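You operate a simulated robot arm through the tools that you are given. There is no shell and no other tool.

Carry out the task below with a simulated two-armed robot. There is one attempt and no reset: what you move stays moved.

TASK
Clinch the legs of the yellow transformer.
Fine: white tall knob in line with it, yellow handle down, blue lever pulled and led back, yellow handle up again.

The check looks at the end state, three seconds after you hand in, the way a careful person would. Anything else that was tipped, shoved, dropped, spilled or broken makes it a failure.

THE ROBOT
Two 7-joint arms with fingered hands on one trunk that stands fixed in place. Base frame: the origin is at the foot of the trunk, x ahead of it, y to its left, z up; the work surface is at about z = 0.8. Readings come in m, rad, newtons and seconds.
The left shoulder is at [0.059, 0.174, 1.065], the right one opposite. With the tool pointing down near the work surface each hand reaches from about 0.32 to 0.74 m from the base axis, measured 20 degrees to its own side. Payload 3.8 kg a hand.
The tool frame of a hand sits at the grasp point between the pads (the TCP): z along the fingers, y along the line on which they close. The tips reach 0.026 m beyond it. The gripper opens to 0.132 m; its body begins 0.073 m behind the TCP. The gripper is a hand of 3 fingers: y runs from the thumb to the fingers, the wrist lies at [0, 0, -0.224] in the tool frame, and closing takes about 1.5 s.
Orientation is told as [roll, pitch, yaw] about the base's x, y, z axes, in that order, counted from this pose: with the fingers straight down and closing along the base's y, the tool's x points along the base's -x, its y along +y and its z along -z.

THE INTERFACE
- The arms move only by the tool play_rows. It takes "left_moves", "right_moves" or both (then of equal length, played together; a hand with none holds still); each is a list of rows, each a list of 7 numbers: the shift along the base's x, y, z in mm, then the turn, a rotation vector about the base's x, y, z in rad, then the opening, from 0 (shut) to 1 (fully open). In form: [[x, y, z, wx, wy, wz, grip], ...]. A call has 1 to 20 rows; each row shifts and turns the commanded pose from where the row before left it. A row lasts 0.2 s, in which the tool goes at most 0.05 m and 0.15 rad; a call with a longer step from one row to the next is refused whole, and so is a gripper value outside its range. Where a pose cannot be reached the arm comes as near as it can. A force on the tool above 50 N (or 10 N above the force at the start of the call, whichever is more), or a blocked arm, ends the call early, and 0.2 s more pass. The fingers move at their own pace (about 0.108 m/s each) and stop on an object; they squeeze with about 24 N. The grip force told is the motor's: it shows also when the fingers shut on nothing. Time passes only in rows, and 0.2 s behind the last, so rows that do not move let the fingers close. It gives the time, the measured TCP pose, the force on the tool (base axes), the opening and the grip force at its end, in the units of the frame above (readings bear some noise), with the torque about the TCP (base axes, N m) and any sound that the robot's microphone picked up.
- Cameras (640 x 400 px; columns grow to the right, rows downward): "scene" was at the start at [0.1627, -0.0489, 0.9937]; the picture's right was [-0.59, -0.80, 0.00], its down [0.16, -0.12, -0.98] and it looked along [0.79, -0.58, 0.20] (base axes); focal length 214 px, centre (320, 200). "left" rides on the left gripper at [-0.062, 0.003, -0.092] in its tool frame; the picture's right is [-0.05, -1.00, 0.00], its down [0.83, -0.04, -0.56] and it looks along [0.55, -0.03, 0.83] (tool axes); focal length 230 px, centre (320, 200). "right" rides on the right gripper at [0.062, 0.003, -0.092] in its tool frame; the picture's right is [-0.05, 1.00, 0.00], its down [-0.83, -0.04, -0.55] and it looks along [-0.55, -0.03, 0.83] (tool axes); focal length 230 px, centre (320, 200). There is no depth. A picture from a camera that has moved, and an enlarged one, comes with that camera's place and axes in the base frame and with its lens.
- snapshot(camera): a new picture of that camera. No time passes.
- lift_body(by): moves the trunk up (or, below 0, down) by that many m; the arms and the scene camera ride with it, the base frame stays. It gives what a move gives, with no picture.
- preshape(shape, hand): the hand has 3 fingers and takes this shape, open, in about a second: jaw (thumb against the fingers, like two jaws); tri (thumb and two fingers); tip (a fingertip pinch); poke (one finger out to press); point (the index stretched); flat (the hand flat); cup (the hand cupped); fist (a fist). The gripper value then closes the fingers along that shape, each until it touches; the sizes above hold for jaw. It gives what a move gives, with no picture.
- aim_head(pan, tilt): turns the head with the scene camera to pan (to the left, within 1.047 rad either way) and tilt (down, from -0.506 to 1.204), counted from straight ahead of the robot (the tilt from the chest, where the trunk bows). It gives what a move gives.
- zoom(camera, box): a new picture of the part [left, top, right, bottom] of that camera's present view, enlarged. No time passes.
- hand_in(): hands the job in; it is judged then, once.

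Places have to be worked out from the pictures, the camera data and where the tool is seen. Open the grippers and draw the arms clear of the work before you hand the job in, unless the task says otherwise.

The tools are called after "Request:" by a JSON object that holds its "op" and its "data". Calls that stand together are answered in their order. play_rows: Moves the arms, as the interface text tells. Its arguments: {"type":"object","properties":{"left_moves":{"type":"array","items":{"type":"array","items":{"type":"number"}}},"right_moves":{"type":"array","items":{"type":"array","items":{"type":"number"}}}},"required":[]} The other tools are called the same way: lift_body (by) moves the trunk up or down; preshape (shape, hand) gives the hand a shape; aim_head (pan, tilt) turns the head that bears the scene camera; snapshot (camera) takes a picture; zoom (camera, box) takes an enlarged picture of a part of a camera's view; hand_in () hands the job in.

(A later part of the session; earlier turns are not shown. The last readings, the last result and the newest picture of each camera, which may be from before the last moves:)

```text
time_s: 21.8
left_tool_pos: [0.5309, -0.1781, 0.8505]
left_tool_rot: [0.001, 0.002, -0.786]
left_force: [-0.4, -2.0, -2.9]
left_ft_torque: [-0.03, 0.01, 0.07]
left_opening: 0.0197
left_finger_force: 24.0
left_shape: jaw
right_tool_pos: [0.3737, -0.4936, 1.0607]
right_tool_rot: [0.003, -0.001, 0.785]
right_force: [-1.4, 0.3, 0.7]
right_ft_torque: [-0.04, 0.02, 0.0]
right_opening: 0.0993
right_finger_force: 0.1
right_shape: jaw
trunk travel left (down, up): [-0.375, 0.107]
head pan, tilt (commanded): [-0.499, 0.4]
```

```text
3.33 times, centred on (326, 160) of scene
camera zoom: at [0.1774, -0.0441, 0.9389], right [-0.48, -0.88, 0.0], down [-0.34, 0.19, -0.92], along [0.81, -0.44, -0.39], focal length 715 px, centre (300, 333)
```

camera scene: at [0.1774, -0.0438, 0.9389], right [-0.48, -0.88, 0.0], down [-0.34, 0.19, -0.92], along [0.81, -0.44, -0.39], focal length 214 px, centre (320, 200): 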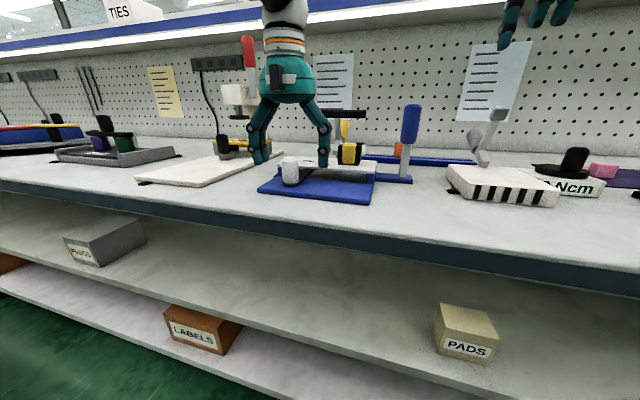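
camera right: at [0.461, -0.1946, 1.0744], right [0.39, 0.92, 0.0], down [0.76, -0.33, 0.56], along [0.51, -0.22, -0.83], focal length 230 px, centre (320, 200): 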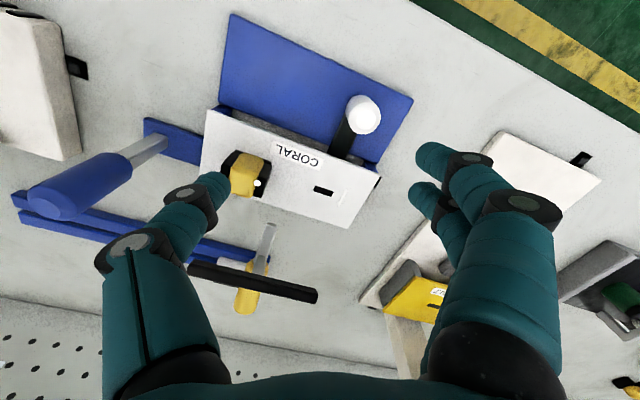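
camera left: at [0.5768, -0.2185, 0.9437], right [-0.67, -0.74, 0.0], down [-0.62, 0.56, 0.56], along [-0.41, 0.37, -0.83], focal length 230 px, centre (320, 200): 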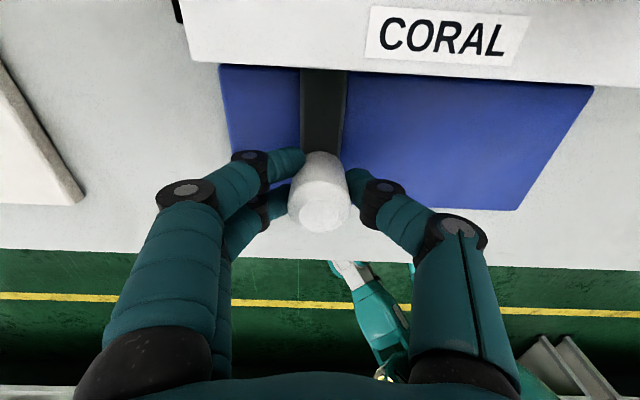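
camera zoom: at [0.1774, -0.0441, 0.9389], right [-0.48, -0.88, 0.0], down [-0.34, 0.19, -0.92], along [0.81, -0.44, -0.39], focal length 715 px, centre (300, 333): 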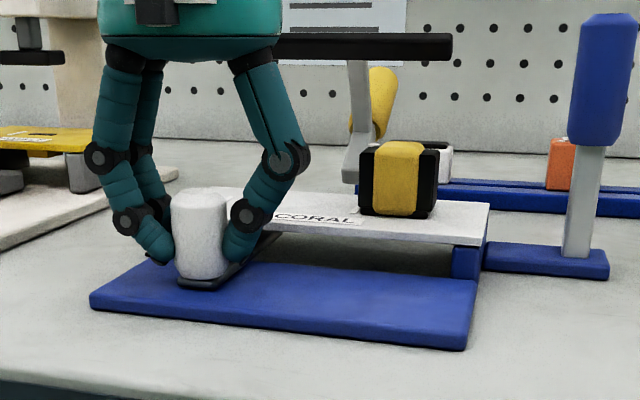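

The knob is held (opening 0.02 m, 24 N). I slide it along the board toward the transformer, half of the way first to watch the forces.

Request:
{"op": "play_rows", "data": {"left_moves": [[-4, -4, 0, 0, 0, 0, 0.1], [-6, -6, 0, 0, 0, 0, 0.1], [-8, -8, 0, 0, 0, 0, 0.1], [-8, -8, 0, 0, 0, 0, 0.1], [-8, -8, 0, 0, 0, 0, 0.1]]}}

Request:
{"op": "zoom", "data": {"camera": "scene", "box": [230, 100, 422, 220]}}

Request:
{"op": "snapshot", "data": {"camera": "left"}}

```text
time_s: 23.0
left_tool_pos: [0.4967, -0.2121, 0.8513]
left_tool_rot: [-0.001, 0.0, -0.784]
left_force: [4.1, 0.8, 5.1]
left_ft_torque: [0.04, -0.07, 0.13]
left_opening: 0.0193
left_finger_force: 23.9
left_shape: jaw
right_tool_pos: [0.3732, -0.4945, 1.0597]
right_tool_rot: [0.0, -0.001, 0.785]
right_force: [-0.2, -0.2, -0.5]
right_ft_torque: [0.03, -0.01, 0.02]
right_opening: 0.0995
right_finger_force: 0.1
right_shape: jaw
trunk travel left (down, up): [-0.375, 0.107]
head pan, tilt (commanded): [-0.499, 0.4]
```

```text
3.33 times, centred on (326, 160) of scene
camera zoom: at [0.1774, -0.0437, 0.939], right [-0.48, -0.88, 0.0], down [-0.34, 0.19, -0.92], along [0.81, -0.44, -0.39], focal length 715 px, centre (300, 333)
```

zoom: 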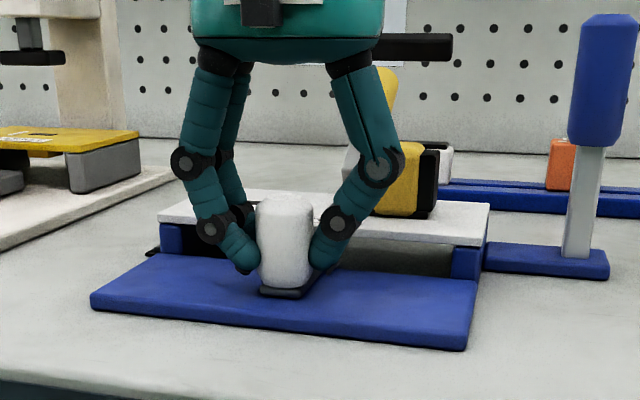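

```text
taken
camera left: at [0.5427, -0.2524, 0.9433], right [-0.67, -0.74, 0.0], down [-0.62, 0.56, 0.56], along [-0.41, 0.37, -0.83], focal length 230 px, centre (320, 200)
```

left: 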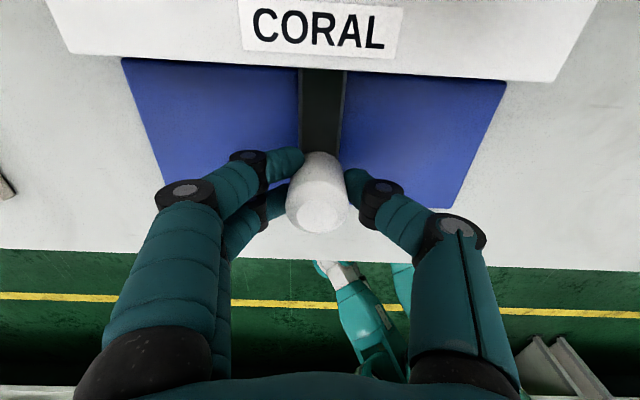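

The slide moves freely with little force. I continue the remaining ~40 mm.

Request:
{"op": "play_rows", "data": {"left_moves": [[-8, -8, 0, 0, 0, 0, 0.1], [-8, -8, 0, 0, 0, 0, 0.1], [-7, -7, 0, 0, 0, 0, 0.1], [-5, -5, 0, 0, 0, 0, 0.1], [0, 0, 0, 0, 0, 0, 0.1]]}}

Request:
{"op": "snapshot", "data": {"camera": "left"}}

Request:
{"op": "zoom", "data": {"camera": "scene", "box": [230, 100, 422, 220]}}

```text
time_s: 24.2
left_tool_pos: [0.4698, -0.239, 0.8509]
left_tool_rot: [-0.001, 0.001, -0.785]
left_force: [5.3, 0.1, 8.8]
left_ft_torque: [0.07, -0.12, 0.03]
left_opening: 0.0196
left_finger_force: 24.6
left_shape: jaw
right_tool_pos: [0.3749, -0.4946, 1.0613]
right_tool_rot: [0.0, -0.002, 0.785]
right_force: [-0.1, -0.3, -0.2]
right_ft_torque: [0.03, -0.02, 0.0]
right_opening: 0.0993
right_finger_force: 0.1
right_shape: jaw
trunk travel left (down, up): [-0.375, 0.107]
head pan, tilt (commanded): [-0.499, 0.4]
```

```text
taken
camera left: at [0.5154, -0.2795, 0.9431], right [-0.67, -0.74, 0.0], down [-0.62, 0.56, 0.55], along [-0.41, 0.37, -0.83], focal length 230 px, centre (320, 200)
```

left: 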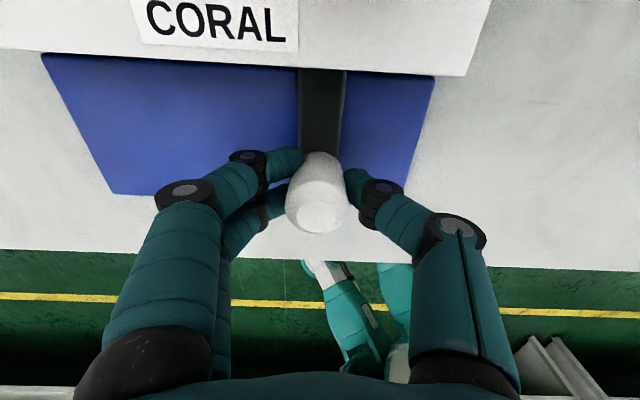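

```text
3.33 times, centred on (326, 160) of scene
camera zoom: at [0.1774, -0.0437, 0.9389], right [-0.48, -0.88, 0.0], down [-0.34, 0.19, -0.92], along [0.81, -0.44, -0.39], focal length 715 px, centre (300, 333)
```

zoom: 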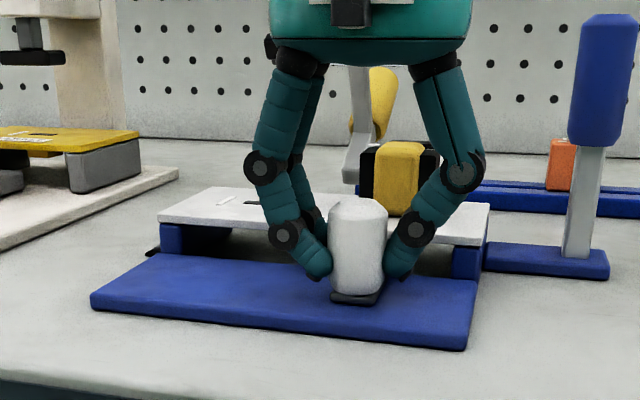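

Slid about 87 mm in total. I release, rise straight up and then back over the board to check alignment from directly above.

Request:
{"op": "play_rows", "data": {"left_moves": [[0, 0, 0, 0, 0, 0, 0.3], [0, 0, 0, 0, 0, 0, 0.5], [0, 0, 0, 0, 0, 0, 0.7], [0, 0, 0, 0, 0, 0, 0.75], [0, 0, 20, 0, 0, 0, 0.75], [0, 0, 30, 0, 0, 0, 0.75], [0, 0, 40, 0, 0, 0, 0.75], [0, 0, 40, 0, 0, 0, 0.75], [0, 0, 40, 0, 0, 0, 0.75], [0, 0, 30, 0, 0, 0, 0.75], [18, -18, 0, 0, 0, 0, 0.75], [18, -18, 0, 0, 0, 0, 0.75], [18, -18, 0, 0, 0, 0, 0.75], [18, -18, 0, 0, 0, 0, 0.75]]}}

Request:
{"op": "snapshot", "data": {"camera": "left"}}

Request:
{"op": "zoom", "data": {"camera": "scene", "box": [230, 100, 422, 220]}}

```text
time_s: 27.2
left_tool_pos: [0.465, -0.2329, 1.0344]
left_tool_rot: [-0.001, 0.0, -0.786]
left_force: [0.6, 0.1, 0.3]
left_ft_torque: [0.02, -0.02, -0.02]
left_opening: 0.0987
left_finger_force: 0.1
left_shape: jaw
left hand out of reach, approached as far as the arm can: row 9, 10, 11, 12, 13, 14
right_tool_pos: [0.3744, -0.4934, 1.0602]
right_tool_rot: [0.003, -0.001, 0.784]
right_force: [-0.1, 0.5, -0.2]
right_ft_torque: [0.04, 0.03, 0.04]
right_opening: 0.0992
right_finger_force: 0.1
right_shape: jaw
trunk travel left (down, up): [-0.375, 0.107]
head pan, tilt (commanded): [-0.499, 0.4]
```

```text
taken
camera left: at [0.5114, -0.2729, 1.1273], right [-0.67, -0.74, 0.0], down [-0.62, 0.56, 0.56], along [-0.41, 0.37, -0.83], focal length 230 px, centre (320, 200)
```

left: 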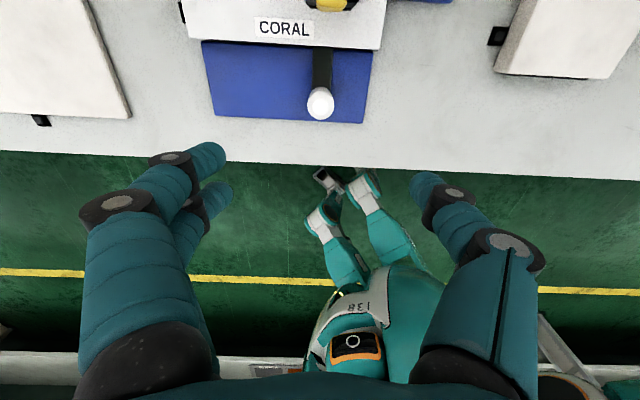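

```text
3.33 times, centred on (326, 160) of scene
camera zoom: at [0.1775, -0.0437, 0.9389], right [-0.48, -0.88, 0.0], down [-0.34, 0.19, -0.92], along [0.81, -0.44, -0.39], focal length 715 px, centre (300, 333)
```

zoom: 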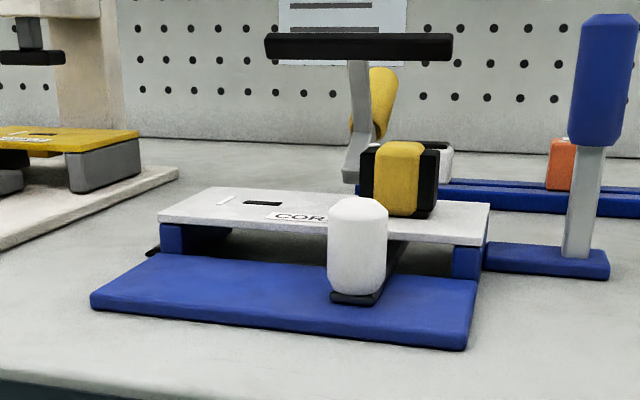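

The knob has moved; I check alignment with a zoom of the left camera, then withdraw the left arm.

Request:
{"op": "zoom", "data": {"camera": "left", "box": [180, 0, 404, 140]}}

Request:
{"op": "play_rows", "data": {"left_moves": [[-5, 20, 5, 0, 0, 0, 0.9], [-5, 35, 5, 0, 0, 0, 1], [-5, 35, 5, 0, 0, 0.08, 1], [-5, 35, 5, 0, 0, 0.08, 1], [-5, 35, 5, 0, 0, 0.08, 1], [-5, 35, 5, 0, 0, 0.08, 1], [-5, 35, 5, 0, 0, 0.08, 1], [-5, 35, 5, 0, 0, 0.08, 1], [-5, 35, 5, 0, 0, 0.08, 1], [0, 35, 5, 0, 0, 0.08, 1], [0, 35, 5, 0, 0, 0.08, 1], [0, 35, 5, 0, 0, 0.08, 1]]}}

```text
2.86 times, centred on (292, 70) of left
camera zoom: at [0.5114, -0.2729, 1.1273], right [-0.67, -0.74, 0.0], down [-0.62, 0.56, 0.56], along [-0.41, 0.37, -0.83], focal length 657 px, centre (400, 571)
```

zoom: 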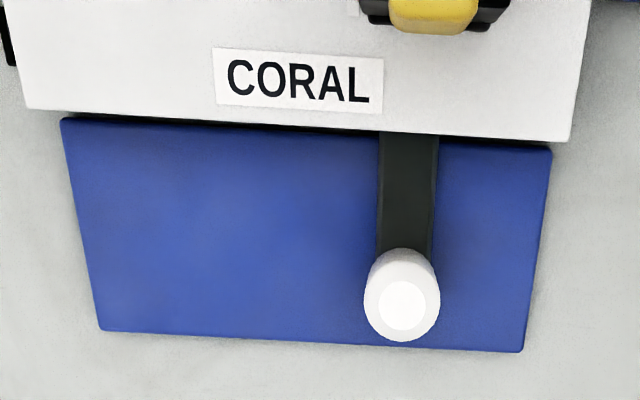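

```text
time_s: 29.8
left_tool_pos: [0.4191, 0.172, 1.0958]
left_tool_rot: [0.0, 0.0, 0.018]
left_force: [0.1, 0.8, -1.1]
left_ft_torque: [-0.05, -0.01, -0.04]
left_opening: 0.132
left_finger_force: 0.0
left_shape: jaw
right_tool_pos: [0.3737, -0.4934, 1.0603]
right_tool_rot: [-0.001, -0.002, 0.784]
right_force: [-0.1, -0.5, 0.1]
right_ft_torque: [-0.02, -0.01, 0.0]
right_opening: 0.0992
right_finger_force: 0.0
right_shape: jaw
trunk travel left (down, up): [-0.375, 0.107]
head pan, tilt (commanded): [-0.499, 0.4]
```

From the left view the knob is at U≈0.063 vs transformer ≈0.058: roughly 5 mm short. I double-check using the right camera from its earlier viewpoint.

Request:
{"op": "play_rows", "data": {"right_moves": [[11.5, 18.5, 1, 0, 0, -0.143, 0.75], [11.5, 18.5, 1, 0, 0, -0.143, 0.75], [11.5, 18.5, 1, 0, 0, -0.143, 0.75], [11.5, 18.5, 1, 0, 0, -0.143, 0.75], [11.5, 18.5, 1, 0, 0, -0.143, 0.75], [11.5, 18.5, 1, 0, 0, -0.143, 0.75], [11.5, 18.5, 1, 0, 0, -0.143, 0.75], [11.5, 18.5, 1, 0, 0, -0.143, 0.75], [11.5, 18.5, 1, 0, 0, -0.143, 0.75], [11.5, 18.5, 1, 0, 0, -0.143, 0.75], [11.5, 18.5, 1, 0, 0, -0.14, 0.75]]}}

Request:
{"op": "snapshot", "data": {"camera": "right"}}

Request:
{"op": "zoom", "data": {"camera": "right", "box": [270, 0, 462, 120]}}

Request:
{"op": "zoom", "data": {"camera": "right", "box": [270, 60, 462, 180]}}

```text
time_s: 32.2
left_tool_pos: [0.4207, 0.1705, 1.0952]
left_tool_rot: [0.0, 0.002, 0.013]
left_force: [-0.2, 0.1, -0.2]
left_ft_torque: [-0.02, -0.04, 0.04]
left_opening: 0.1319
left_finger_force: 0.0
left_shape: jaw
right_tool_pos: [0.5001, -0.2896, 1.0705]
right_tool_rot: [0.0, 0.0, -0.788]
right_force: [0.2, 0.0, 0.0]
right_ft_torque: [-0.02, 0.03, 0.01]
right_opening: 0.0994
right_finger_force: 0.1
right_shape: jaw
trunk travel left (down, up): [-0.375, 0.107]
head pan, tilt (commanded): [-0.499, 0.4]
```

```text
taken
camera right: at [0.4579, -0.2451, 1.1603], right [0.74, 0.67, 0.0], down [0.56, -0.62, 0.56], along [0.37, -0.41, -0.83], focal length 230 px, centre (320, 200)
```

right: 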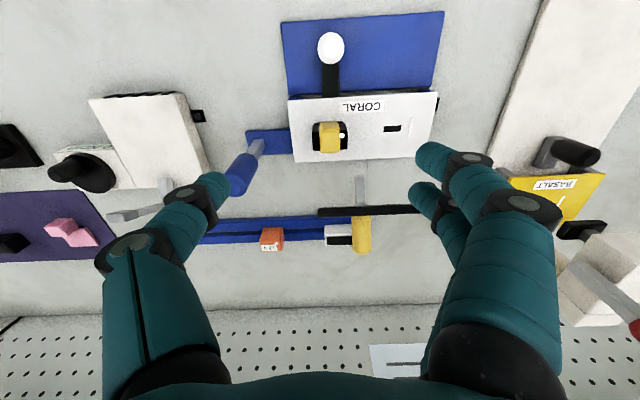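

```text
3.33 times, centred on (366, 60) of right
camera zoom: at [0.4579, -0.2451, 1.1603], right [0.74, 0.67, 0.0], down [0.56, -0.62, 0.56], along [0.37, -0.41, -0.83], focal length 767 px, centre (167, 667)
```

zoom: 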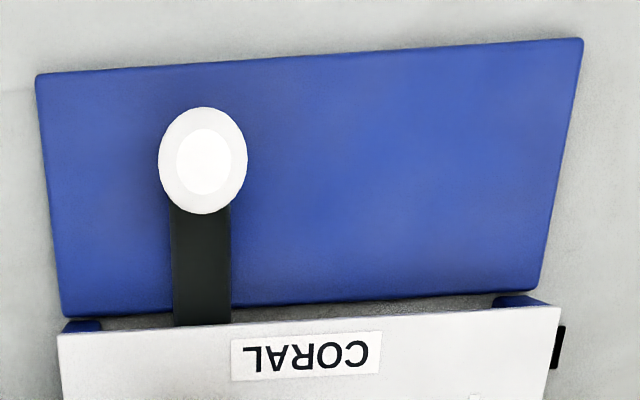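

```text
3.33 times, centred on (366, 120) of right
camera zoom: at [0.4579, -0.2451, 1.1603], right [0.74, 0.67, 0.0], down [0.56, -0.62, 0.56], along [0.37, -0.41, -0.83], focal length 767 px, centre (167, 467)
```

zoom: 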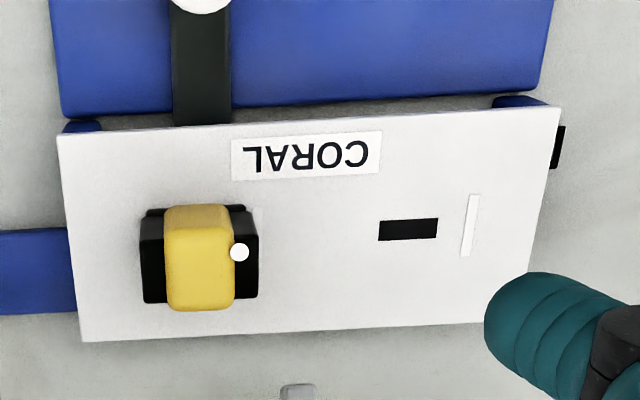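

The right camera says knob/arm at U≈0.0608 and transformer at 0.0565, so it is still about 4 mm short (initially it matched the slot within 0.5 mm). I swap hands again: right out, left back over the knob at yaw -45°.

Request:
{"op": "play_rows", "data": {"left_moves": [[3.5, -29.2, -6.8, 0, 0, -0.057, 0.75], [3.5, -29.2, -6.8, 0, 0, -0.057, 0.75], [3.5, -29.2, -6.8, 0, 0, -0.057, 0.75], [3.5, -29.2, -6.8, 0, 0, -0.057, 0.75], [3.5, -29.2, -6.8, 0, 0, -0.057, 0.75], [3.5, -29.2, -6.8, 0, 0, -0.057, 0.75], [3.5, -29.2, -6.8, 0, 0, -0.057, 0.75], [3.5, -29.2, -6.8, 0, 0, -0.057, 0.75], [3.5, -29.2, -6.8, 0, 0, -0.057, 0.75], [3.5, -29.2, -6.8, 0, 0, -0.057, 0.75], [3.5, -29.2, -6.8, 0, 0, -0.057, 0.75], [3.5, -29.2, -6.8, 0, 0, -0.057, 0.75], [3.5, -29.2, -6.8, 0, 0, -0.057, 0.75], [3.5, -29.2, -6.8, 0, 0, -0.057, 0.75], [0, 0, 0, 0, 0, 0, 0.75]], "right_moves": [[-9, -14.5, 0, 0, 0, 0.1124, 0.75], [-9, -14.5, 0, 0, 0, 0.1124, 0.75], [-9, -14.5, 0, 0, 0, 0.1124, 0.75], [-9, -14.5, 0, 0, 0, 0.1124, 0.75], [-9, -14.5, 0, 0, 0, 0.1124, 0.75], [-9, -14.5, 0, 0, 0, 0.1124, 0.75], [-9, -14.5, 0, 0, 0, 0.1124, 0.75], [-9, -14.5, 0, 0, 0, 0.1124, 0.75], [-9, -14.5, 0, 0, 0, 0.1124, 0.75], [-9, -14.5, 0, 0, 0, 0.1124, 0.75], [-9, -14.5, 0, 0, 0, 0.1124, 0.75], [-9, -14.5, 0, 0, 0, 0.1124, 0.75], [-9, -14.5, 0, 0, 0, 0.1124, 0.75], [-9, -14.5, 0, 0, 0, 0.1124, 0.75], [0, 0, 0, 0, 0, 0, 0.75]]}}

Request:
{"op": "snapshot", "data": {"camera": "left"}}

```text
time_s: 35.4
left_tool_pos: [0.4674, -0.237, 0.9988]
left_tool_rot: [0.001, -0.001, -0.786]
left_force: [-0.4, 0.3, 0.2]
left_ft_torque: [-0.04, 0.06, -0.01]
left_opening: 0.0992
left_finger_force: 0.2
left_shape: jaw
right_tool_pos: [0.377, -0.4942, 1.0707]
right_tool_rot: [0.002, 0.0, 0.787]
right_force: [-0.2, 0.5, -0.1]
right_ft_torque: [-0.03, 0.02, -0.02]
right_opening: 0.0994
right_finger_force: 0.1
right_shape: jaw
trunk travel left (down, up): [-0.375, 0.107]
head pan, tilt (commanded): [-0.499, 0.4]
```

```text
taken
camera left: at [0.5134, -0.2767, 1.0924], right [-0.67, -0.74, 0.0], down [-0.62, 0.56, 0.56], along [-0.41, 0.37, -0.83], focal length 230 px, centre (320, 200)
```

left: 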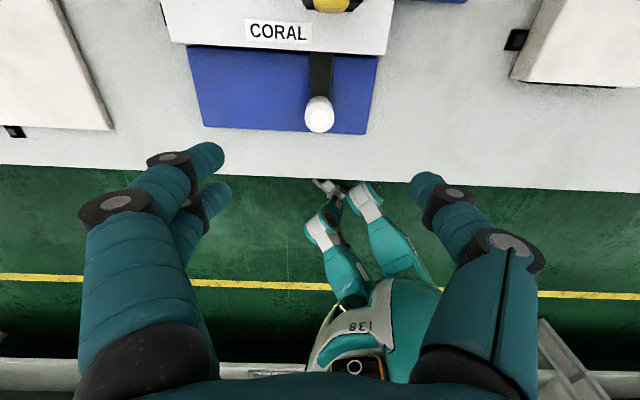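

In place. I descend over the knob, grip, and move it 4.5 mm further along the board.

Request:
{"op": "play_rows", "data": {"left_moves": [[2, -2, -28, 0, 0, 0, 0.75], [0, 0, -30, 0, 0, 0, 0.75], [0, 0, -30, 0, 0, 0, 0.75], [0, 0, -30, 0, 0, 0, 0.75], [0, 0, -18, 0, 0, 0, 0.75], [0, 0, -12, 0, 0, 0, 0.75], [0, 0, 0, 0, 0, 0, 0.5], [0, 0, 0, 0, 0, 0, 0.35], [0, 0, 0, 0, 0, 0, 0.2], [0, 0, 0, 0, 0, 0, 0.1], [0, 0, 0, 0, 0, 0, 0.1], [-1.6, -1.6, 0, 0, 0, 0, 0.1], [-1.6, -1.6, 0, 0, 0, 0, 0.1], [0, 0, 0, 0, 0, 0, 0.1]]}}

Request:
{"op": "snapshot", "data": {"camera": "left"}}

```text
time_s: 38.4
left_tool_pos: [0.4687, -0.2407, 0.8495]
left_tool_rot: [0.001, 0.001, -0.783]
left_force: [3.5, 2.5, -5.1]
left_ft_torque: [0.09, -0.11, 0.02]
left_opening: 0.0189
left_finger_force: 24.2
left_shape: jaw
right_tool_pos: [0.3773, -0.4939, 1.0706]
right_tool_rot: [0.004, 0.0, 0.788]
right_force: [-0.6, 1.0, 1.0]
right_ft_torque: [-0.02, -0.02, 0.0]
right_opening: 0.0994
right_finger_force: 0.0
right_shape: jaw
trunk travel left (down, up): [-0.375, 0.107]
head pan, tilt (commanded): [-0.499, 0.4]
```

```text
taken
camera left: at [0.5142, -0.2825, 0.9432], right [-0.67, -0.74, 0.0], down [-0.62, 0.56, 0.56], along [-0.41, 0.37, -0.83], focal length 230 px, centre (320, 200)
```

left: 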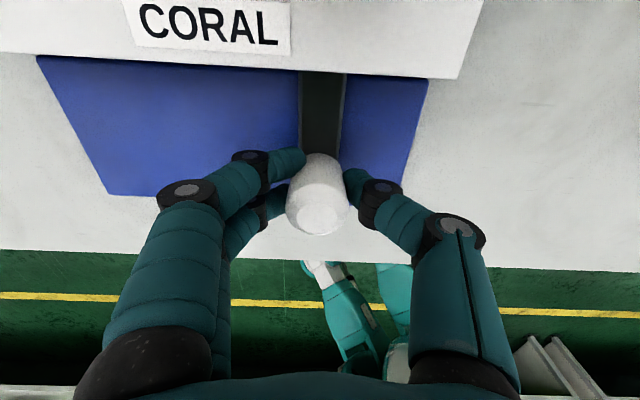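

The knob moved about 3 mm of the wanted 4.5; I nudge a bit more (about 1.5 mm), then release and rise.

Request:
{"op": "play_rows", "data": {"left_moves": [[-1.2, -1.2, 0, 0, 0, 0, 0.1], [0, 0, 0, 0, 0, 0, 0.1]]}}

Request:
{"op": "snapshot", "data": {"camera": "left"}}

```text
time_s: 39.0
left_tool_pos: [0.4664, -0.2426, 0.8508]
left_tool_rot: [0.001, 0.0, -0.783]
left_force: [6.0, 0.8, -5.8]
left_ft_torque: [0.04, -0.13, 0.0]
left_opening: 0.0188
left_finger_force: 24.0
left_shape: jaw
right_tool_pos: [0.3766, -0.4937, 1.0701]
right_tool_rot: [0.0, 0.0, 0.789]
right_force: [0.8, -0.2, -0.3]
right_ft_torque: [0.0, 0.0, 0.0]
right_opening: 0.0993
right_finger_force: 0.2
right_shape: jaw
trunk travel left (down, up): [-0.375, 0.107]
head pan, tilt (commanded): [-0.499, 0.4]
```

```text
taken
camera left: at [0.5128, -0.2838, 0.9433], right [-0.67, -0.74, 0.0], down [-0.62, 0.56, 0.56], along [-0.41, 0.37, -0.83], focal length 230 px, centre (320, 200)
```

left: 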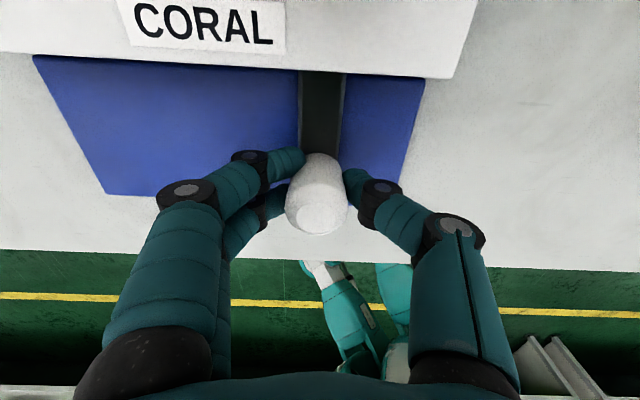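

By pixel shift the knob has now moved ~5 mm, matching the transformer within about 1 mm. I release, rise and withdraw the left hand, bringing the right camera back to verify.

Request:
{"op": "play_rows", "data": {"left_moves": [[0, 0, 0, 0, 0, 0, 0.3], [0, 0, 0, 0, 0, 0, 0.5], [0, 0, 0, 0, 0, 0, 0.7], [0, 0, 0, 0, 0, 0, 0.75], [0, 0, 20, 0, 0, 0, 0.75], [0, 0, 35, 0, 0, 0, 0.75], [0, 0, 40, 0, 0, 0, 0.75], [0, 0, 45, 0, 0, 0, 0.75], [0, 0, 10, 0, 0, 0, 0.75], [-4, 30, 5, 0, 0, 0, 0.9], [-4, 35, 5, 0, 0, 0.06, 1], [-4, 35, 5, 0, 0, 0.08, 1], [-4, 35, 5, 0, 0, 0.08, 1], [-4, 35, 5, 0, 0, 0.08, 1], [-4, 35, 5, 0, 0, 0.08, 1], [-4, 35, 5, 0, 0, 0.08, 1], [-4, 35, 5, 0, 0, 0.08, 1], [-4, 35, 5, 0, 0, 0.08, 1], [0, 35, 5, 0, 0, 0.08, 1], [0, 35, 5, 0, 0, 0.08, 1]]}}

Request:
{"op": "play_rows", "data": {"right_moves": [[11.3, 18.5, 0, 0, 0, -0.143, 0.75], [11.3, 18.5, 0, 0, 0, -0.143, 0.75], [11.3, 18.5, 0, 0, 0, -0.143, 0.75], [11.3, 18.5, 0, 0, 0, -0.143, 0.75], [11.3, 18.5, 0, 0, 0, -0.143, 0.75], [11.3, 18.5, 0, 0, 0, -0.143, 0.75], [11.3, 18.5, 0, 0, 0, -0.143, 0.75], [11.3, 18.5, 0, 0, 0, -0.143, 0.75], [11.3, 18.5, 0, 0, 0, -0.143, 0.75], [11.3, 18.5, 0, 0, 0, -0.143, 0.75], [11.3, 18.5, 0, 0, 0, -0.14, 0.75]]}}

Request:
{"op": "zoom", "data": {"camera": "right", "box": [270, 0, 462, 120]}}

Request:
{"op": "zoom", "data": {"camera": "right", "box": [270, 60, 462, 180]}}

Request:
{"op": "snapshot", "data": {"camera": "scene"}}

```text
time_s: 43.2
left_tool_pos: [0.6029, 0.0322, 1.1503]
left_tool_rot: [0.0, 0.0, -0.004]
left_force: [-0.3, -0.2, 0.0]
left_ft_torque: [-0.03, 0.01, 0.02]
left_opening: 0.1319
left_finger_force: 0.1
left_shape: jaw
left hand out of reach, approached as far as the arm can: row 10, 11, 12, 13, 14, 15, 16, 17, 18, 19, 20
right_tool_pos: [0.377, -0.4929, 1.071]
right_tool_rot: [-0.001, -0.002, 0.788]
right_force: [0.0, 0.4, 0.1]
right_ft_torque: [0.0, -0.03, 0.0]
right_opening: 0.0994
right_finger_force: 0.1
right_shape: jaw
trunk travel left (down, up): [-0.375, 0.107]
head pan, tilt (commanded): [-0.499, 0.4]
```

```text
time_s: 45.6
left_tool_pos: [0.6026, 0.0317, 1.1493]
left_tool_rot: [0.0, -0.002, -0.005]
left_force: [-0.8, 0.4, -0.2]
left_ft_torque: [-0.02, -0.01, 0.01]
left_opening: 0.1318
left_finger_force: 0.1
left_shape: jaw
right_tool_pos: [0.5014, -0.2908, 1.0693]
right_tool_rot: [0.0, 0.0, -0.782]
right_force: [-0.2, 0.5, 0.0]
right_ft_torque: [0.01, -0.04, 0.02]
right_opening: 0.0992
right_finger_force: 0.2
right_shape: jaw
trunk travel left (down, up): [-0.375, 0.107]
head pan, tilt (commanded): [-0.499, 0.4]
```

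```text
3.33 times, centred on (366, 60) of right
camera zoom: at [0.4574, -0.2469, 1.1609], right [0.74, 0.67, 0.0], down [0.56, -0.62, 0.56], along [0.37, -0.41, -0.83], focal length 767 px, centre (167, 667)
```

zoom: 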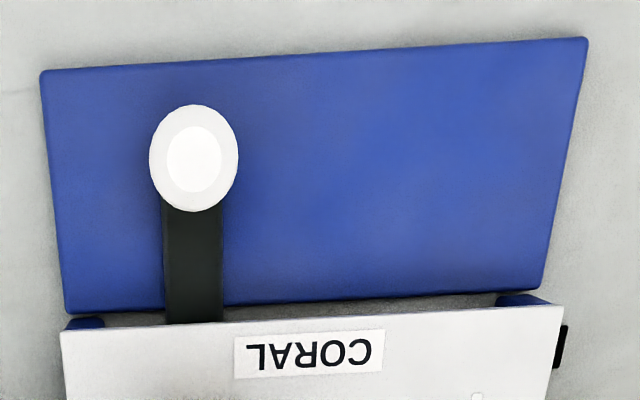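

```text
3.33 times, centred on (366, 120) of right
camera zoom: at [0.4574, -0.2469, 1.1609], right [0.74, 0.67, 0.0], down [0.56, -0.62, 0.56], along [0.37, -0.41, -0.83], focal length 767 px, centre (167, 467)
```

zoom: 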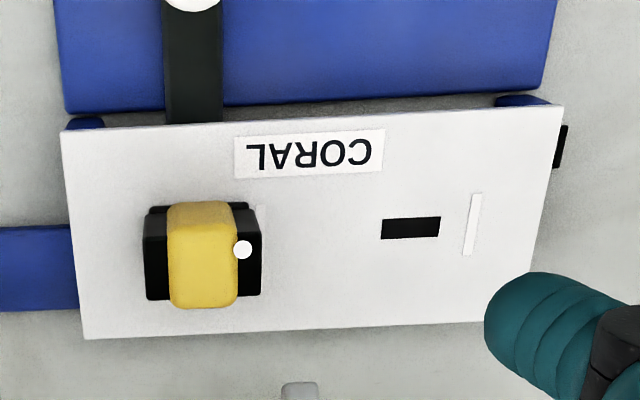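

```text
taken
camera scene: at [0.1777, -0.0438, 0.9388], right [-0.48, -0.88, 0.0], down [-0.34, 0.19, -0.92], along [0.81, -0.44, -0.39], focal length 214 px, centre (320, 200)
```

scene: 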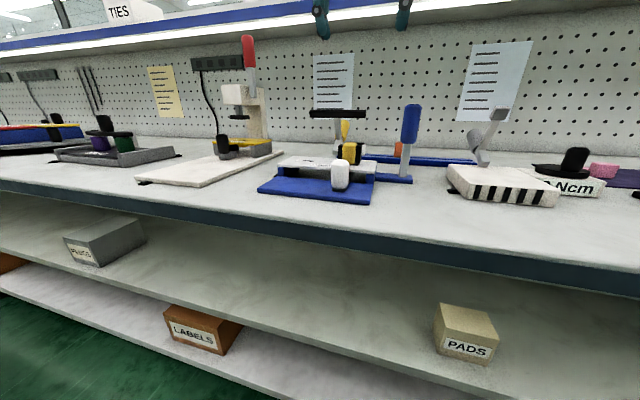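

Knob and transformer now agree within ~0.5 mm (both U≈0.056). Next the clamp: I bring the left arm back to its side and the right hand, yawed +45° with fingers closed, above and behind the black bar.

Request:
{"op": "play_rows", "data": {"left_moves": [[-30, 0, 0, 0, 0, 0, 1], [-30, 10, -5, 0, 0, 0, 1], [-30, 30, -10, 0, 0, 0, 1], [-30, 30, -10, 0, 0, 0, 1], [-30, 30, -10, 0, 0, 0, 1], [-30, 30, -10, 0, 0, 0, 1], [0, 0, 0, 0, 0, 0, 1], [0, 0, 0, 0, 0, 0, 1], [0, 0, 0, 0, 0, 0, 1], [0, 0, 0, 0, 0, 0, 1], [0, 0, 0, 0, 0, 0, 1], [0, 0, 0, 0, 0, 0, 1]], "right_moves": [[0, 0, 0, 0, 0, 0.143, 0.6], [0, -5, 0, 0, 0, 0.143, 0.4], [11, -10, 0, 0, 0, 0.143, 0.2], [11, -10, 0, 0, 0, 0.143, 0], [11, -10, 0, 0, 0, 0.143, 0], [12, -10, 0, 0, 0, 0.143, 0], [12, -10, 0, 0, 0, 0.143, 0], [12, -10, 0, 0, 0, 0.143, 0], [12, -10, 0, 0, 0, 0.143, 0], [12, -10, -5, 0, 0, 0.143, 0], [12, -10, -5, 0, 0, 0.14, 0], [10, -9, -5, 0, 0, 0, 0]]}}

Request:
{"op": "snapshot", "data": {"camera": "scene"}}

Request:
{"op": "snapshot", "data": {"camera": "right"}}

```text
time_s: 48.2
left_tool_pos: [0.4233, 0.1637, 1.1056]
left_tool_rot: [0.0, 0.002, -0.005]
left_force: [-0.2, -0.3, 0.4]
left_ft_torque: [-0.03, -0.03, 0.03]
left_opening: 0.1319
left_finger_force: 0.1
left_shape: jaw
right_tool_pos: [0.579, -0.4108, 1.062]
right_tool_rot: [0.0, -0.001, 0.787]
right_force: [-0.3, 0.2, 0.3]
right_ft_torque: [0.0, -0.02, 0.02]
right_opening: 0.0
right_finger_force: 24.0
right_shape: jaw
right hand out of reach, approached as far as the arm can: row 9, 10, 11, 12
trunk travel left (down, up): [-0.375, 0.107]
head pan, tilt (commanded): [-0.499, 0.4]
```

```text
taken
camera scene: at [0.1771, -0.0436, 0.939], right [-0.48, -0.88, 0.0], down [-0.34, 0.19, -0.92], along [0.81, -0.44, -0.39], focal length 214 px, centre (320, 200)
```

scene: 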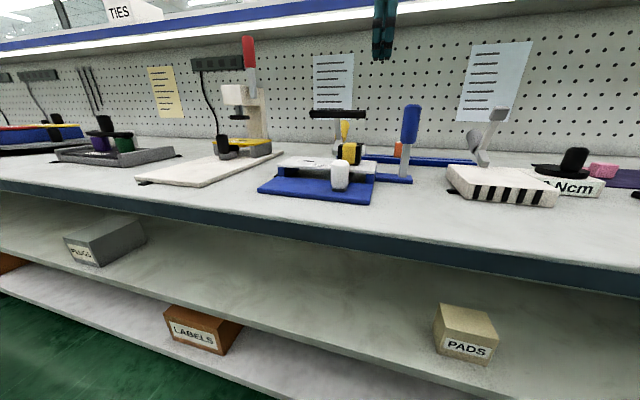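

```text
taken
camera right: at [0.533, -0.4542, 1.1525], right [-0.67, 0.74, 0.0], down [0.61, 0.56, 0.56], along [0.41, 0.37, -0.83], focal length 230 px, centre (320, 200)
```

right: 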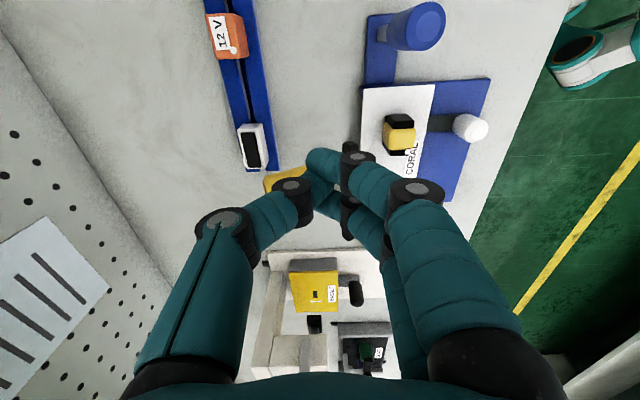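

The reach is short at this height, so I go down beside the bar's right end (U≈-0.025, W≈0.16), where the corridor is clear, and slide in behind it at lower height.

Request:
{"op": "play_rows", "data": {"right_moves": [[-10, -20, 0, 0, 0, 0, 0], [-9, -20, 0, 0, 0, 0, 0], [0, 0, -30, 0, 0, 0, 0], [0, 0, -30, 0, 0, 0, 0], [0, 0, -30, 0, 0, 0, 0], [0, 0, -30, 0, 0, 0, 0], [0, 0, -15, 0, 0, 0, 0]]}}

Request:
{"op": "snapshot", "data": {"camera": "scene"}}

Request:
{"op": "snapshot", "data": {"camera": "right"}}

```text
time_s: 49.8
left_tool_pos: [0.4243, 0.163, 1.107]
left_tool_rot: [-0.001, 0.0, -0.005]
left_force: [0.0, 0.4, 0.1]
left_ft_torque: [0.03, -0.03, 0.04]
left_opening: 0.132
left_finger_force: 0.1
left_shape: jaw
right_tool_pos: [0.5608, -0.4501, 0.9272]
right_tool_rot: [0.001, -0.001, 0.789]
right_force: [0.7, 0.0, 0.1]
right_ft_torque: [-0.01, 0.01, 0.0]
right_opening: 0.0001
right_finger_force: 24.1
right_shape: jaw
trunk travel left (down, up): [-0.375, 0.107]
head pan, tilt (commanded): [-0.499, 0.4]
```

```text
taken
camera scene: at [0.1774, -0.0438, 0.9389], right [-0.48, -0.88, 0.0], down [-0.34, 0.19, -0.92], along [0.81, -0.44, -0.39], focal length 214 px, centre (320, 200)
```

scene: 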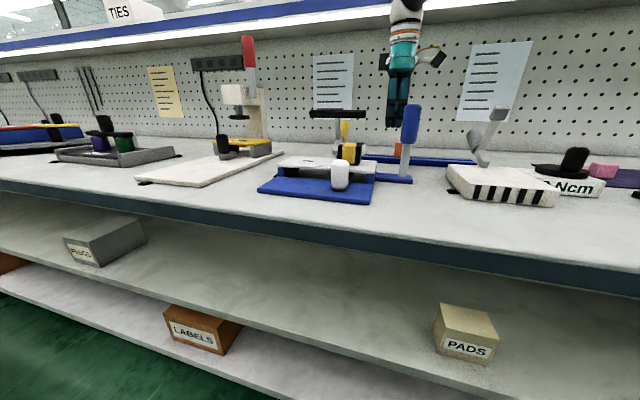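

```text
taken
camera right: at [0.5143, -0.4938, 1.0171], right [-0.67, 0.74, 0.0], down [0.62, 0.56, 0.56], along [0.41, 0.37, -0.83], focal length 230 px, centre (320, 200)
```

right: 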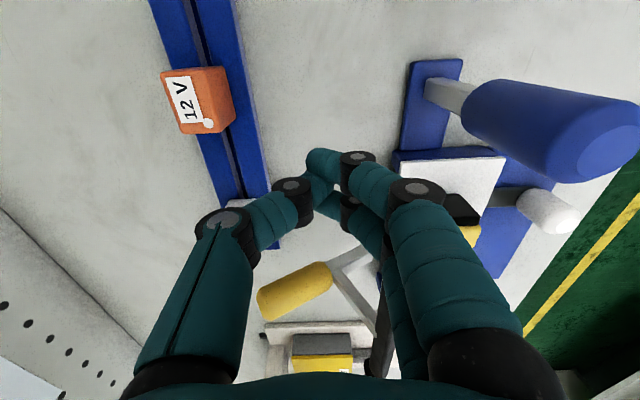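

The corridor is free. I zoom to check lateral clearance between fingers and the bar's end before sliding in.

Request:
{"op": "zoom", "data": {"camera": "right", "box": [240, 130, 480, 380]}}

Request:
{"op": "zoom", "data": {"camera": "scene", "box": [290, 60, 450, 200]}}

```text
1.60 times, centred on (360, 255) of right
camera zoom: at [0.5143, -0.4938, 1.0171], right [-0.67, 0.74, 0.0], down [0.62, 0.56, 0.56], along [0.41, 0.37, -0.83], focal length 368 px, centre (256, 112)
```

zoom: 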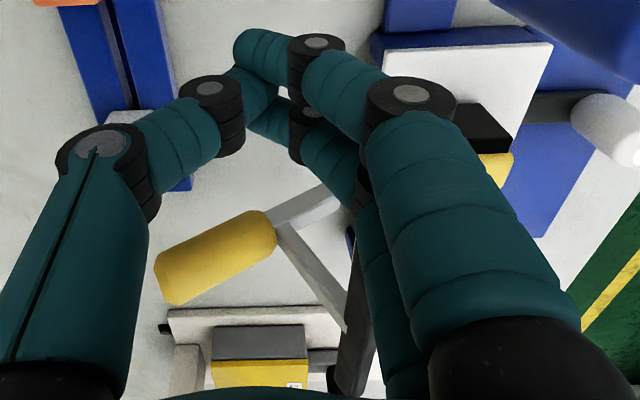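

```text
2.86 times, centred on (370, 130) of scene
camera zoom: at [0.1774, -0.0438, 0.9389], right [-0.48, -0.88, 0.0], down [-0.34, 0.19, -0.92], along [0.81, -0.44, -0.39], focal length 613 px, centre (177, 400)
```

zoom: 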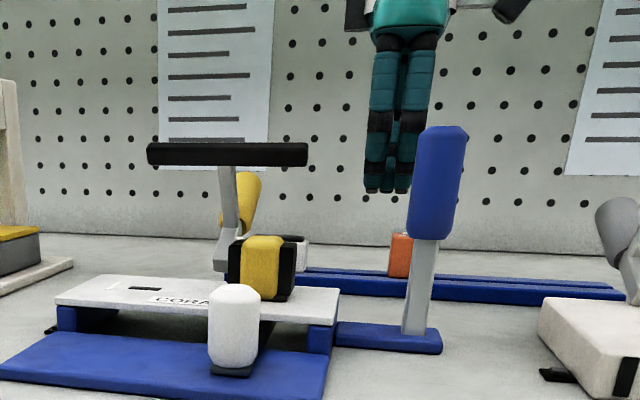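

Closed fingers bow outward, so I need more depth clearance. I tilt the hand ~0.35 rad (fingers pointing toward +u) for reach, shift 14 mm further back, then slide in behind the bar's right end.

Request:
{"op": "play_rows", "data": {"right_moves": [[3, -3, 0, 0.083, -0.083, 0, 0], [3, -3, 0, 0.083, -0.083, 0, 0], [4, -4, 0, 0.083, -0.083, 0, 0], [0, 0, 0, 0, 0, 0, 0]]}}

Request:
{"op": "snapshot", "data": {"camera": "right"}}

Request:
{"op": "zoom", "data": {"camera": "scene", "box": [290, 60, 450, 200]}}

```text
time_s: 50.8
left_tool_pos: [0.4242, 0.1628, 1.1052]
left_tool_rot: [0.0, -0.001, -0.005]
left_force: [0.2, -0.1, -0.1]
left_ft_torque: [0.01, -0.04, -0.01]
left_opening: 0.1319
left_finger_force: 0.1
left_shape: jaw
right_tool_pos: [0.5708, -0.4614, 0.9287]
right_tool_rot: [-0.001, -0.355, 0.789]
right_force: [-0.6, 0.4, 0.0]
right_ft_torque: [-0.02, 0.02, 0.02]
right_opening: 0.0001
right_finger_force: 24.3
right_shape: jaw
trunk travel left (down, up): [-0.375, 0.107]
head pan, tilt (commanded): [-0.499, 0.4]
```

```text
taken
camera right: at [0.5047, -0.5244, 0.9911], right [-0.67, 0.74, 0.02], down [0.44, 0.39, 0.81], along [0.59, 0.55, -0.59], focal length 230 px, centre (320, 200)
```

right: 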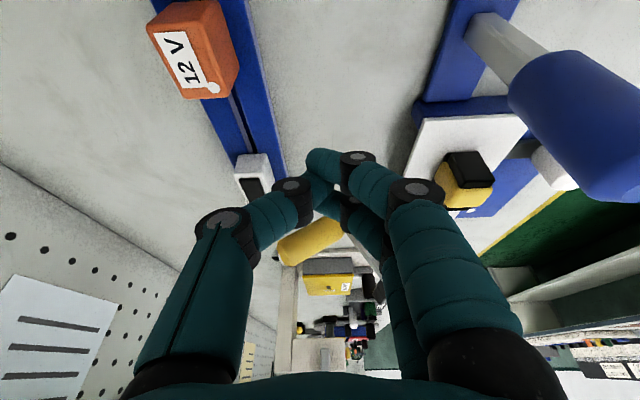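

```text
2.86 times, centred on (370, 130) of scene
camera zoom: at [0.1775, -0.0436, 0.9389], right [-0.48, -0.88, 0.0], down [-0.34, 0.19, -0.92], along [0.81, -0.44, -0.39], focal length 613 px, centre (177, 400)
```

zoom: 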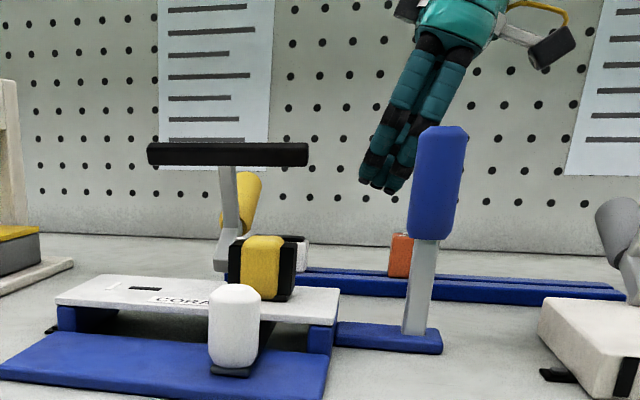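

Clear. I slide 70 mm along +u so the fingertips come behind the bar's right end.

Request:
{"op": "play_rows", "data": {"right_moves": [[12.4, 12.4, 0, 0, 0, 0, 0], [12.4, 12.4, 0, 0, 0, 0, 0], [12.4, 12.4, 0, 0, 0, 0, 0], [12.4, 12.4, 0, 0, 0, 0, 0], [0, 0, 0, 0, 0, 0, 0]]}}

Request:
{"op": "snapshot", "data": {"camera": "right"}}

Request:
{"op": "zoom", "data": {"camera": "scene", "box": [290, 60, 450, 200]}}

```text
time_s: 52.0
left_tool_pos: [0.4238, 0.1621, 1.1051]
left_tool_rot: [0.001, -0.001, -0.005]
left_force: [-0.1, 0.3, 0.6]
left_ft_torque: [0.01, -0.02, 0.0]
left_opening: 0.1316
left_finger_force: 0.0
left_shape: jaw
right_tool_pos: [0.6207, -0.412, 0.9265]
right_tool_rot: [0.0, -0.354, 0.789]
right_force: [-0.1, -0.1, -0.1]
right_ft_torque: [0.01, -0.02, 0.01]
right_opening: 0.0
right_finger_force: 23.8
right_shape: jaw
trunk travel left (down, up): [-0.375, 0.107]
head pan, tilt (commanded): [-0.499, 0.4]
```

```text
taken
camera right: at [0.5536, -0.475, 0.9908], right [-0.67, 0.74, 0.02], down [0.44, 0.39, 0.81], along [0.59, 0.55, -0.59], focal length 230 px, centre (320, 200)
```

right: 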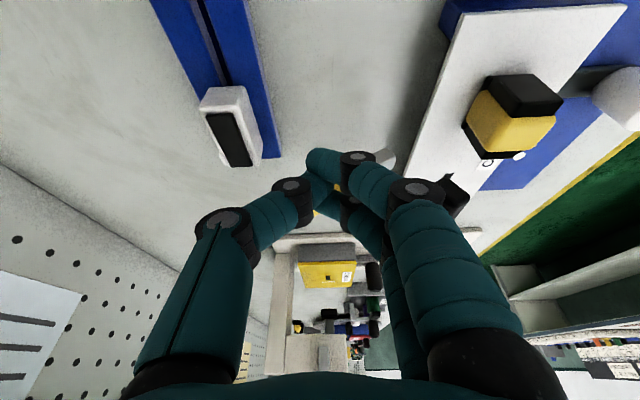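

```text
2.86 times, centred on (370, 130) of scene
camera zoom: at [0.1773, -0.0439, 0.9389], right [-0.48, -0.88, 0.0], down [-0.34, 0.19, -0.92], along [0.81, -0.44, -0.39], focal length 613 px, centre (177, 400)
```

zoom: 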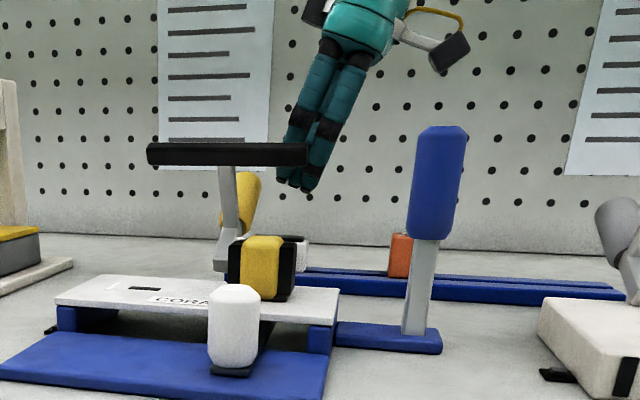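

The fingertips sit behind the bar's right end, free of contact. I push forward (-w) in small steps watching the force.

Request:
{"op": "play_rows", "data": {"right_moves": [[-5, 5, 0, 0, 0, 0, 0], [-5, 5, 0, 0, 0, 0, 0], [-5, 5, 0, 0, 0, 0, 0], [-5, 5, 0, 0, 0, 0, 0], [-5, 5, 0, 0, 0, 0, 0], [0, 0, 0, 0, 0, 0, 0]]}}

Request:
{"op": "zoom", "data": {"camera": "scene", "box": [290, 60, 450, 200]}}

Request:
{"op": "snapshot", "data": {"camera": "right"}}

```text
time_s: 53.4
left_tool_pos: [0.4233, 0.1619, 1.1064]
left_tool_rot: [0.001, 0.001, -0.006]
left_force: [0.5, 0.2, -0.4]
left_ft_torque: [0.03, -0.01, -0.01]
left_opening: 0.132
left_finger_force: 0.3
left_shape: jaw
right_tool_pos: [0.5959, -0.3874, 0.9266]
right_tool_rot: [0.001, -0.353, 0.79]
right_force: [0.0, -5.8, 2.4]
right_ft_torque: [0.04, 0.03, 0.12]
right_opening: 0.0
right_finger_force: 24.0
right_shape: jaw
trunk travel left (down, up): [-0.375, 0.107]
head pan, tilt (commanded): [-0.499, 0.4]
```

```text
2.86 times, centred on (370, 130) of scene
camera zoom: at [0.1772, -0.0443, 0.9389], right [-0.48, -0.88, 0.0], down [-0.34, 0.19, -0.92], along [0.81, -0.44, -0.39], focal length 613 px, centre (177, 400)
```

zoom: 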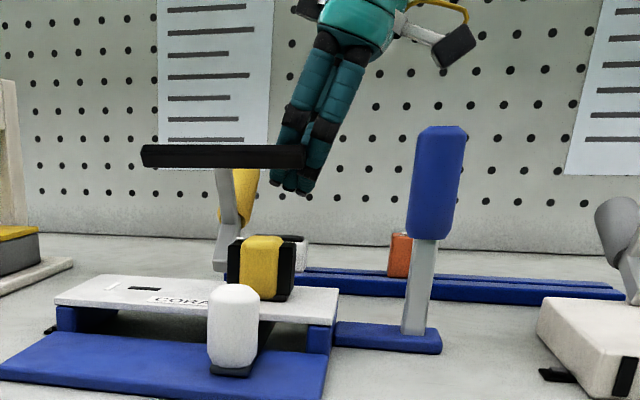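

```text
taken
camera right: at [0.5292, -0.4502, 0.9901], right [-0.67, 0.74, 0.02], down [0.44, 0.39, 0.81], along [0.59, 0.55, -0.59], focal length 230 px, centre (320, 200)
```

right: 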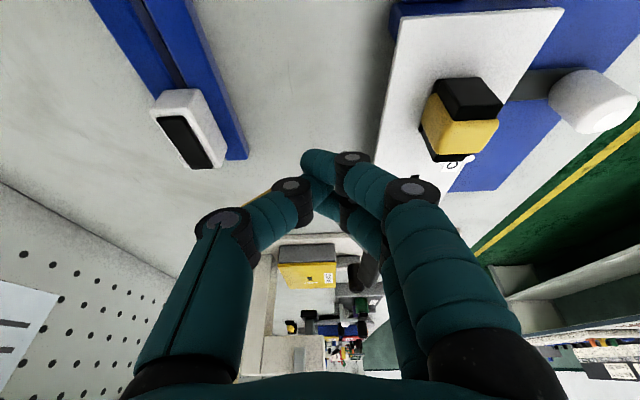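

The lever rotates forward as expected with ~6 N: the bar comes forward and the yellow handle rises. I keep pushing.

Request:
{"op": "play_rows", "data": {"right_moves": [[-5, 5, 0, 0, 0, 0, 0], [-5, 5, 0, 0, 0, 0, 0], [-5, 5, -1, 0, 0, 0, 0], [-5, 5, -1, 0, 0, 0, 0], [-5, 5, -1, 0, 0, 0, 0], [0, 0, 0, 0, 0, 0, 0]]}}

Request:
{"op": "zoom", "data": {"camera": "scene", "box": [290, 60, 450, 200]}}

Request:
{"op": "snapshot", "data": {"camera": "right"}}

```text
time_s: 54.8
left_tool_pos: [0.4239, 0.1624, 1.1047]
left_tool_rot: [-0.001, -0.001, -0.007]
left_force: [-0.8, -0.1, 0.3]
left_ft_torque: [0.02, 0.01, 0.0]
left_opening: 0.1318
left_finger_force: 0.0
left_shape: jaw
right_tool_pos: [0.5716, -0.3614, 0.9239]
right_tool_rot: [0.0, -0.356, 0.79]
right_force: [1.6, -3.5, 1.3]
right_ft_torque: [0.0, 0.02, 0.06]
right_opening: 0.0
right_finger_force: 24.0
right_shape: jaw
trunk travel left (down, up): [-0.375, 0.107]
head pan, tilt (commanded): [-0.499, 0.4]
```

```text
2.86 times, centred on (370, 130) of scene
camera zoom: at [0.1775, -0.0441, 0.9389], right [-0.48, -0.88, 0.0], down [-0.34, 0.19, -0.92], along [0.81, -0.44, -0.39], focal length 613 px, centre (177, 400)
```

zoom: 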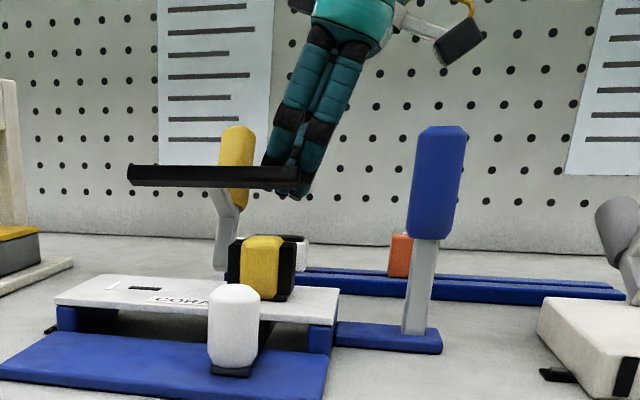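

```text
taken
camera right: at [0.5049, -0.4239, 0.9886], right [-0.67, 0.74, 0.02], down [0.44, 0.39, 0.81], along [0.59, 0.55, -0.59], focal length 230 px, centre (320, 200)
```

right: 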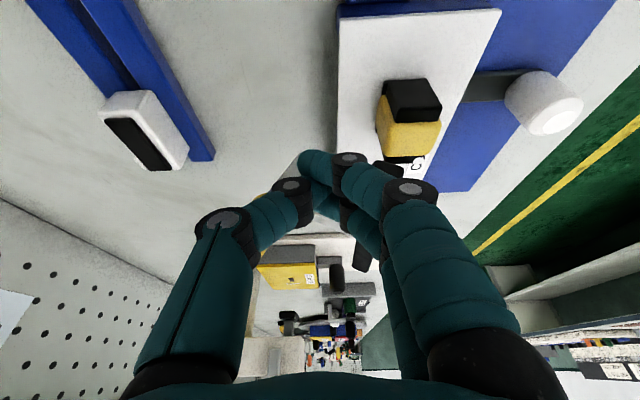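

The handle is almost upright and the bar is coming over the transformer. I push a bit more.

Request:
{"op": "play_rows", "data": {"right_moves": [[-4, 4, 0, 0, 0, 0, 0], [-4, 4, 0, 0, 0, 0, 0], [-4, 4, 0, 0, 0, 0, 0], [0, 0, 0, 0, 0, 0, 0]]}}

Request:
{"op": "zoom", "data": {"camera": "scene", "box": [290, 60, 450, 200]}}

Request:
{"op": "snapshot", "data": {"camera": "right"}}

```text
time_s: 55.8
left_tool_pos: [0.4233, 0.1626, 1.1068]
left_tool_rot: [0.0, 0.0, -0.005]
left_force: [-0.1, 0.2, -0.2]
left_ft_torque: [0.01, -0.01, 0.01]
left_opening: 0.1317
left_finger_force: 0.1
left_shape: jaw
right_tool_pos: [0.5601, -0.3492, 0.9257]
right_tool_rot: [-0.001, -0.355, 0.788]
right_force: [1.0, -1.0, 3.4]
right_ft_torque: [-0.02, 0.03, 0.01]
right_opening: 0.0
right_finger_force: 24.4
right_shape: jaw
trunk travel left (down, up): [-0.375, 0.107]
head pan, tilt (commanded): [-0.499, 0.4]
```

```text
2.86 times, centred on (370, 130) of scene
camera zoom: at [0.1772, -0.0438, 0.9389], right [-0.48, -0.88, 0.0], down [-0.34, 0.19, -0.92], along [0.81, -0.44, -0.39], focal length 613 px, centre (177, 400)
```

zoom: 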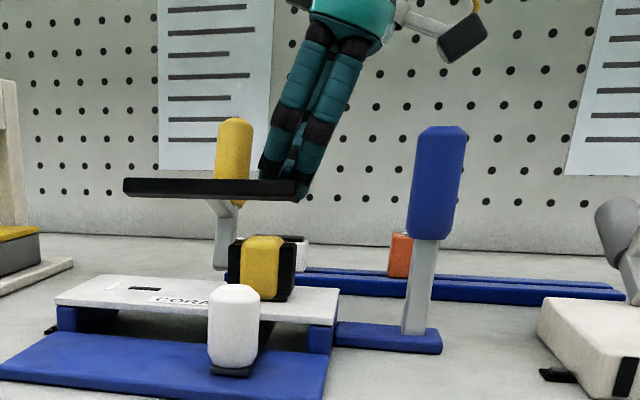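

```text
taken
camera right: at [0.4923, -0.4121, 0.9886], right [-0.67, 0.74, 0.02], down [0.44, 0.39, 0.81], along [0.59, 0.55, -0.59], focal length 230 px, centre (320, 200)
```

right: 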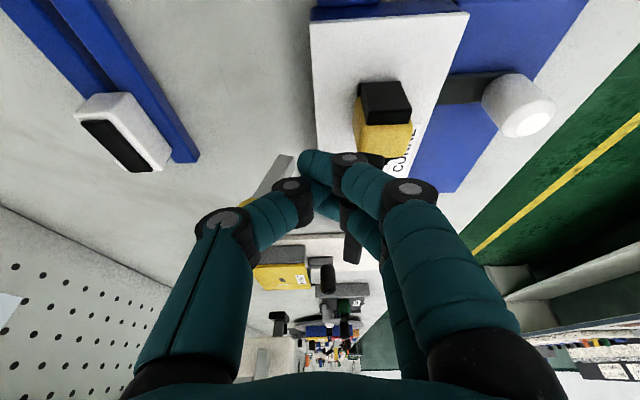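

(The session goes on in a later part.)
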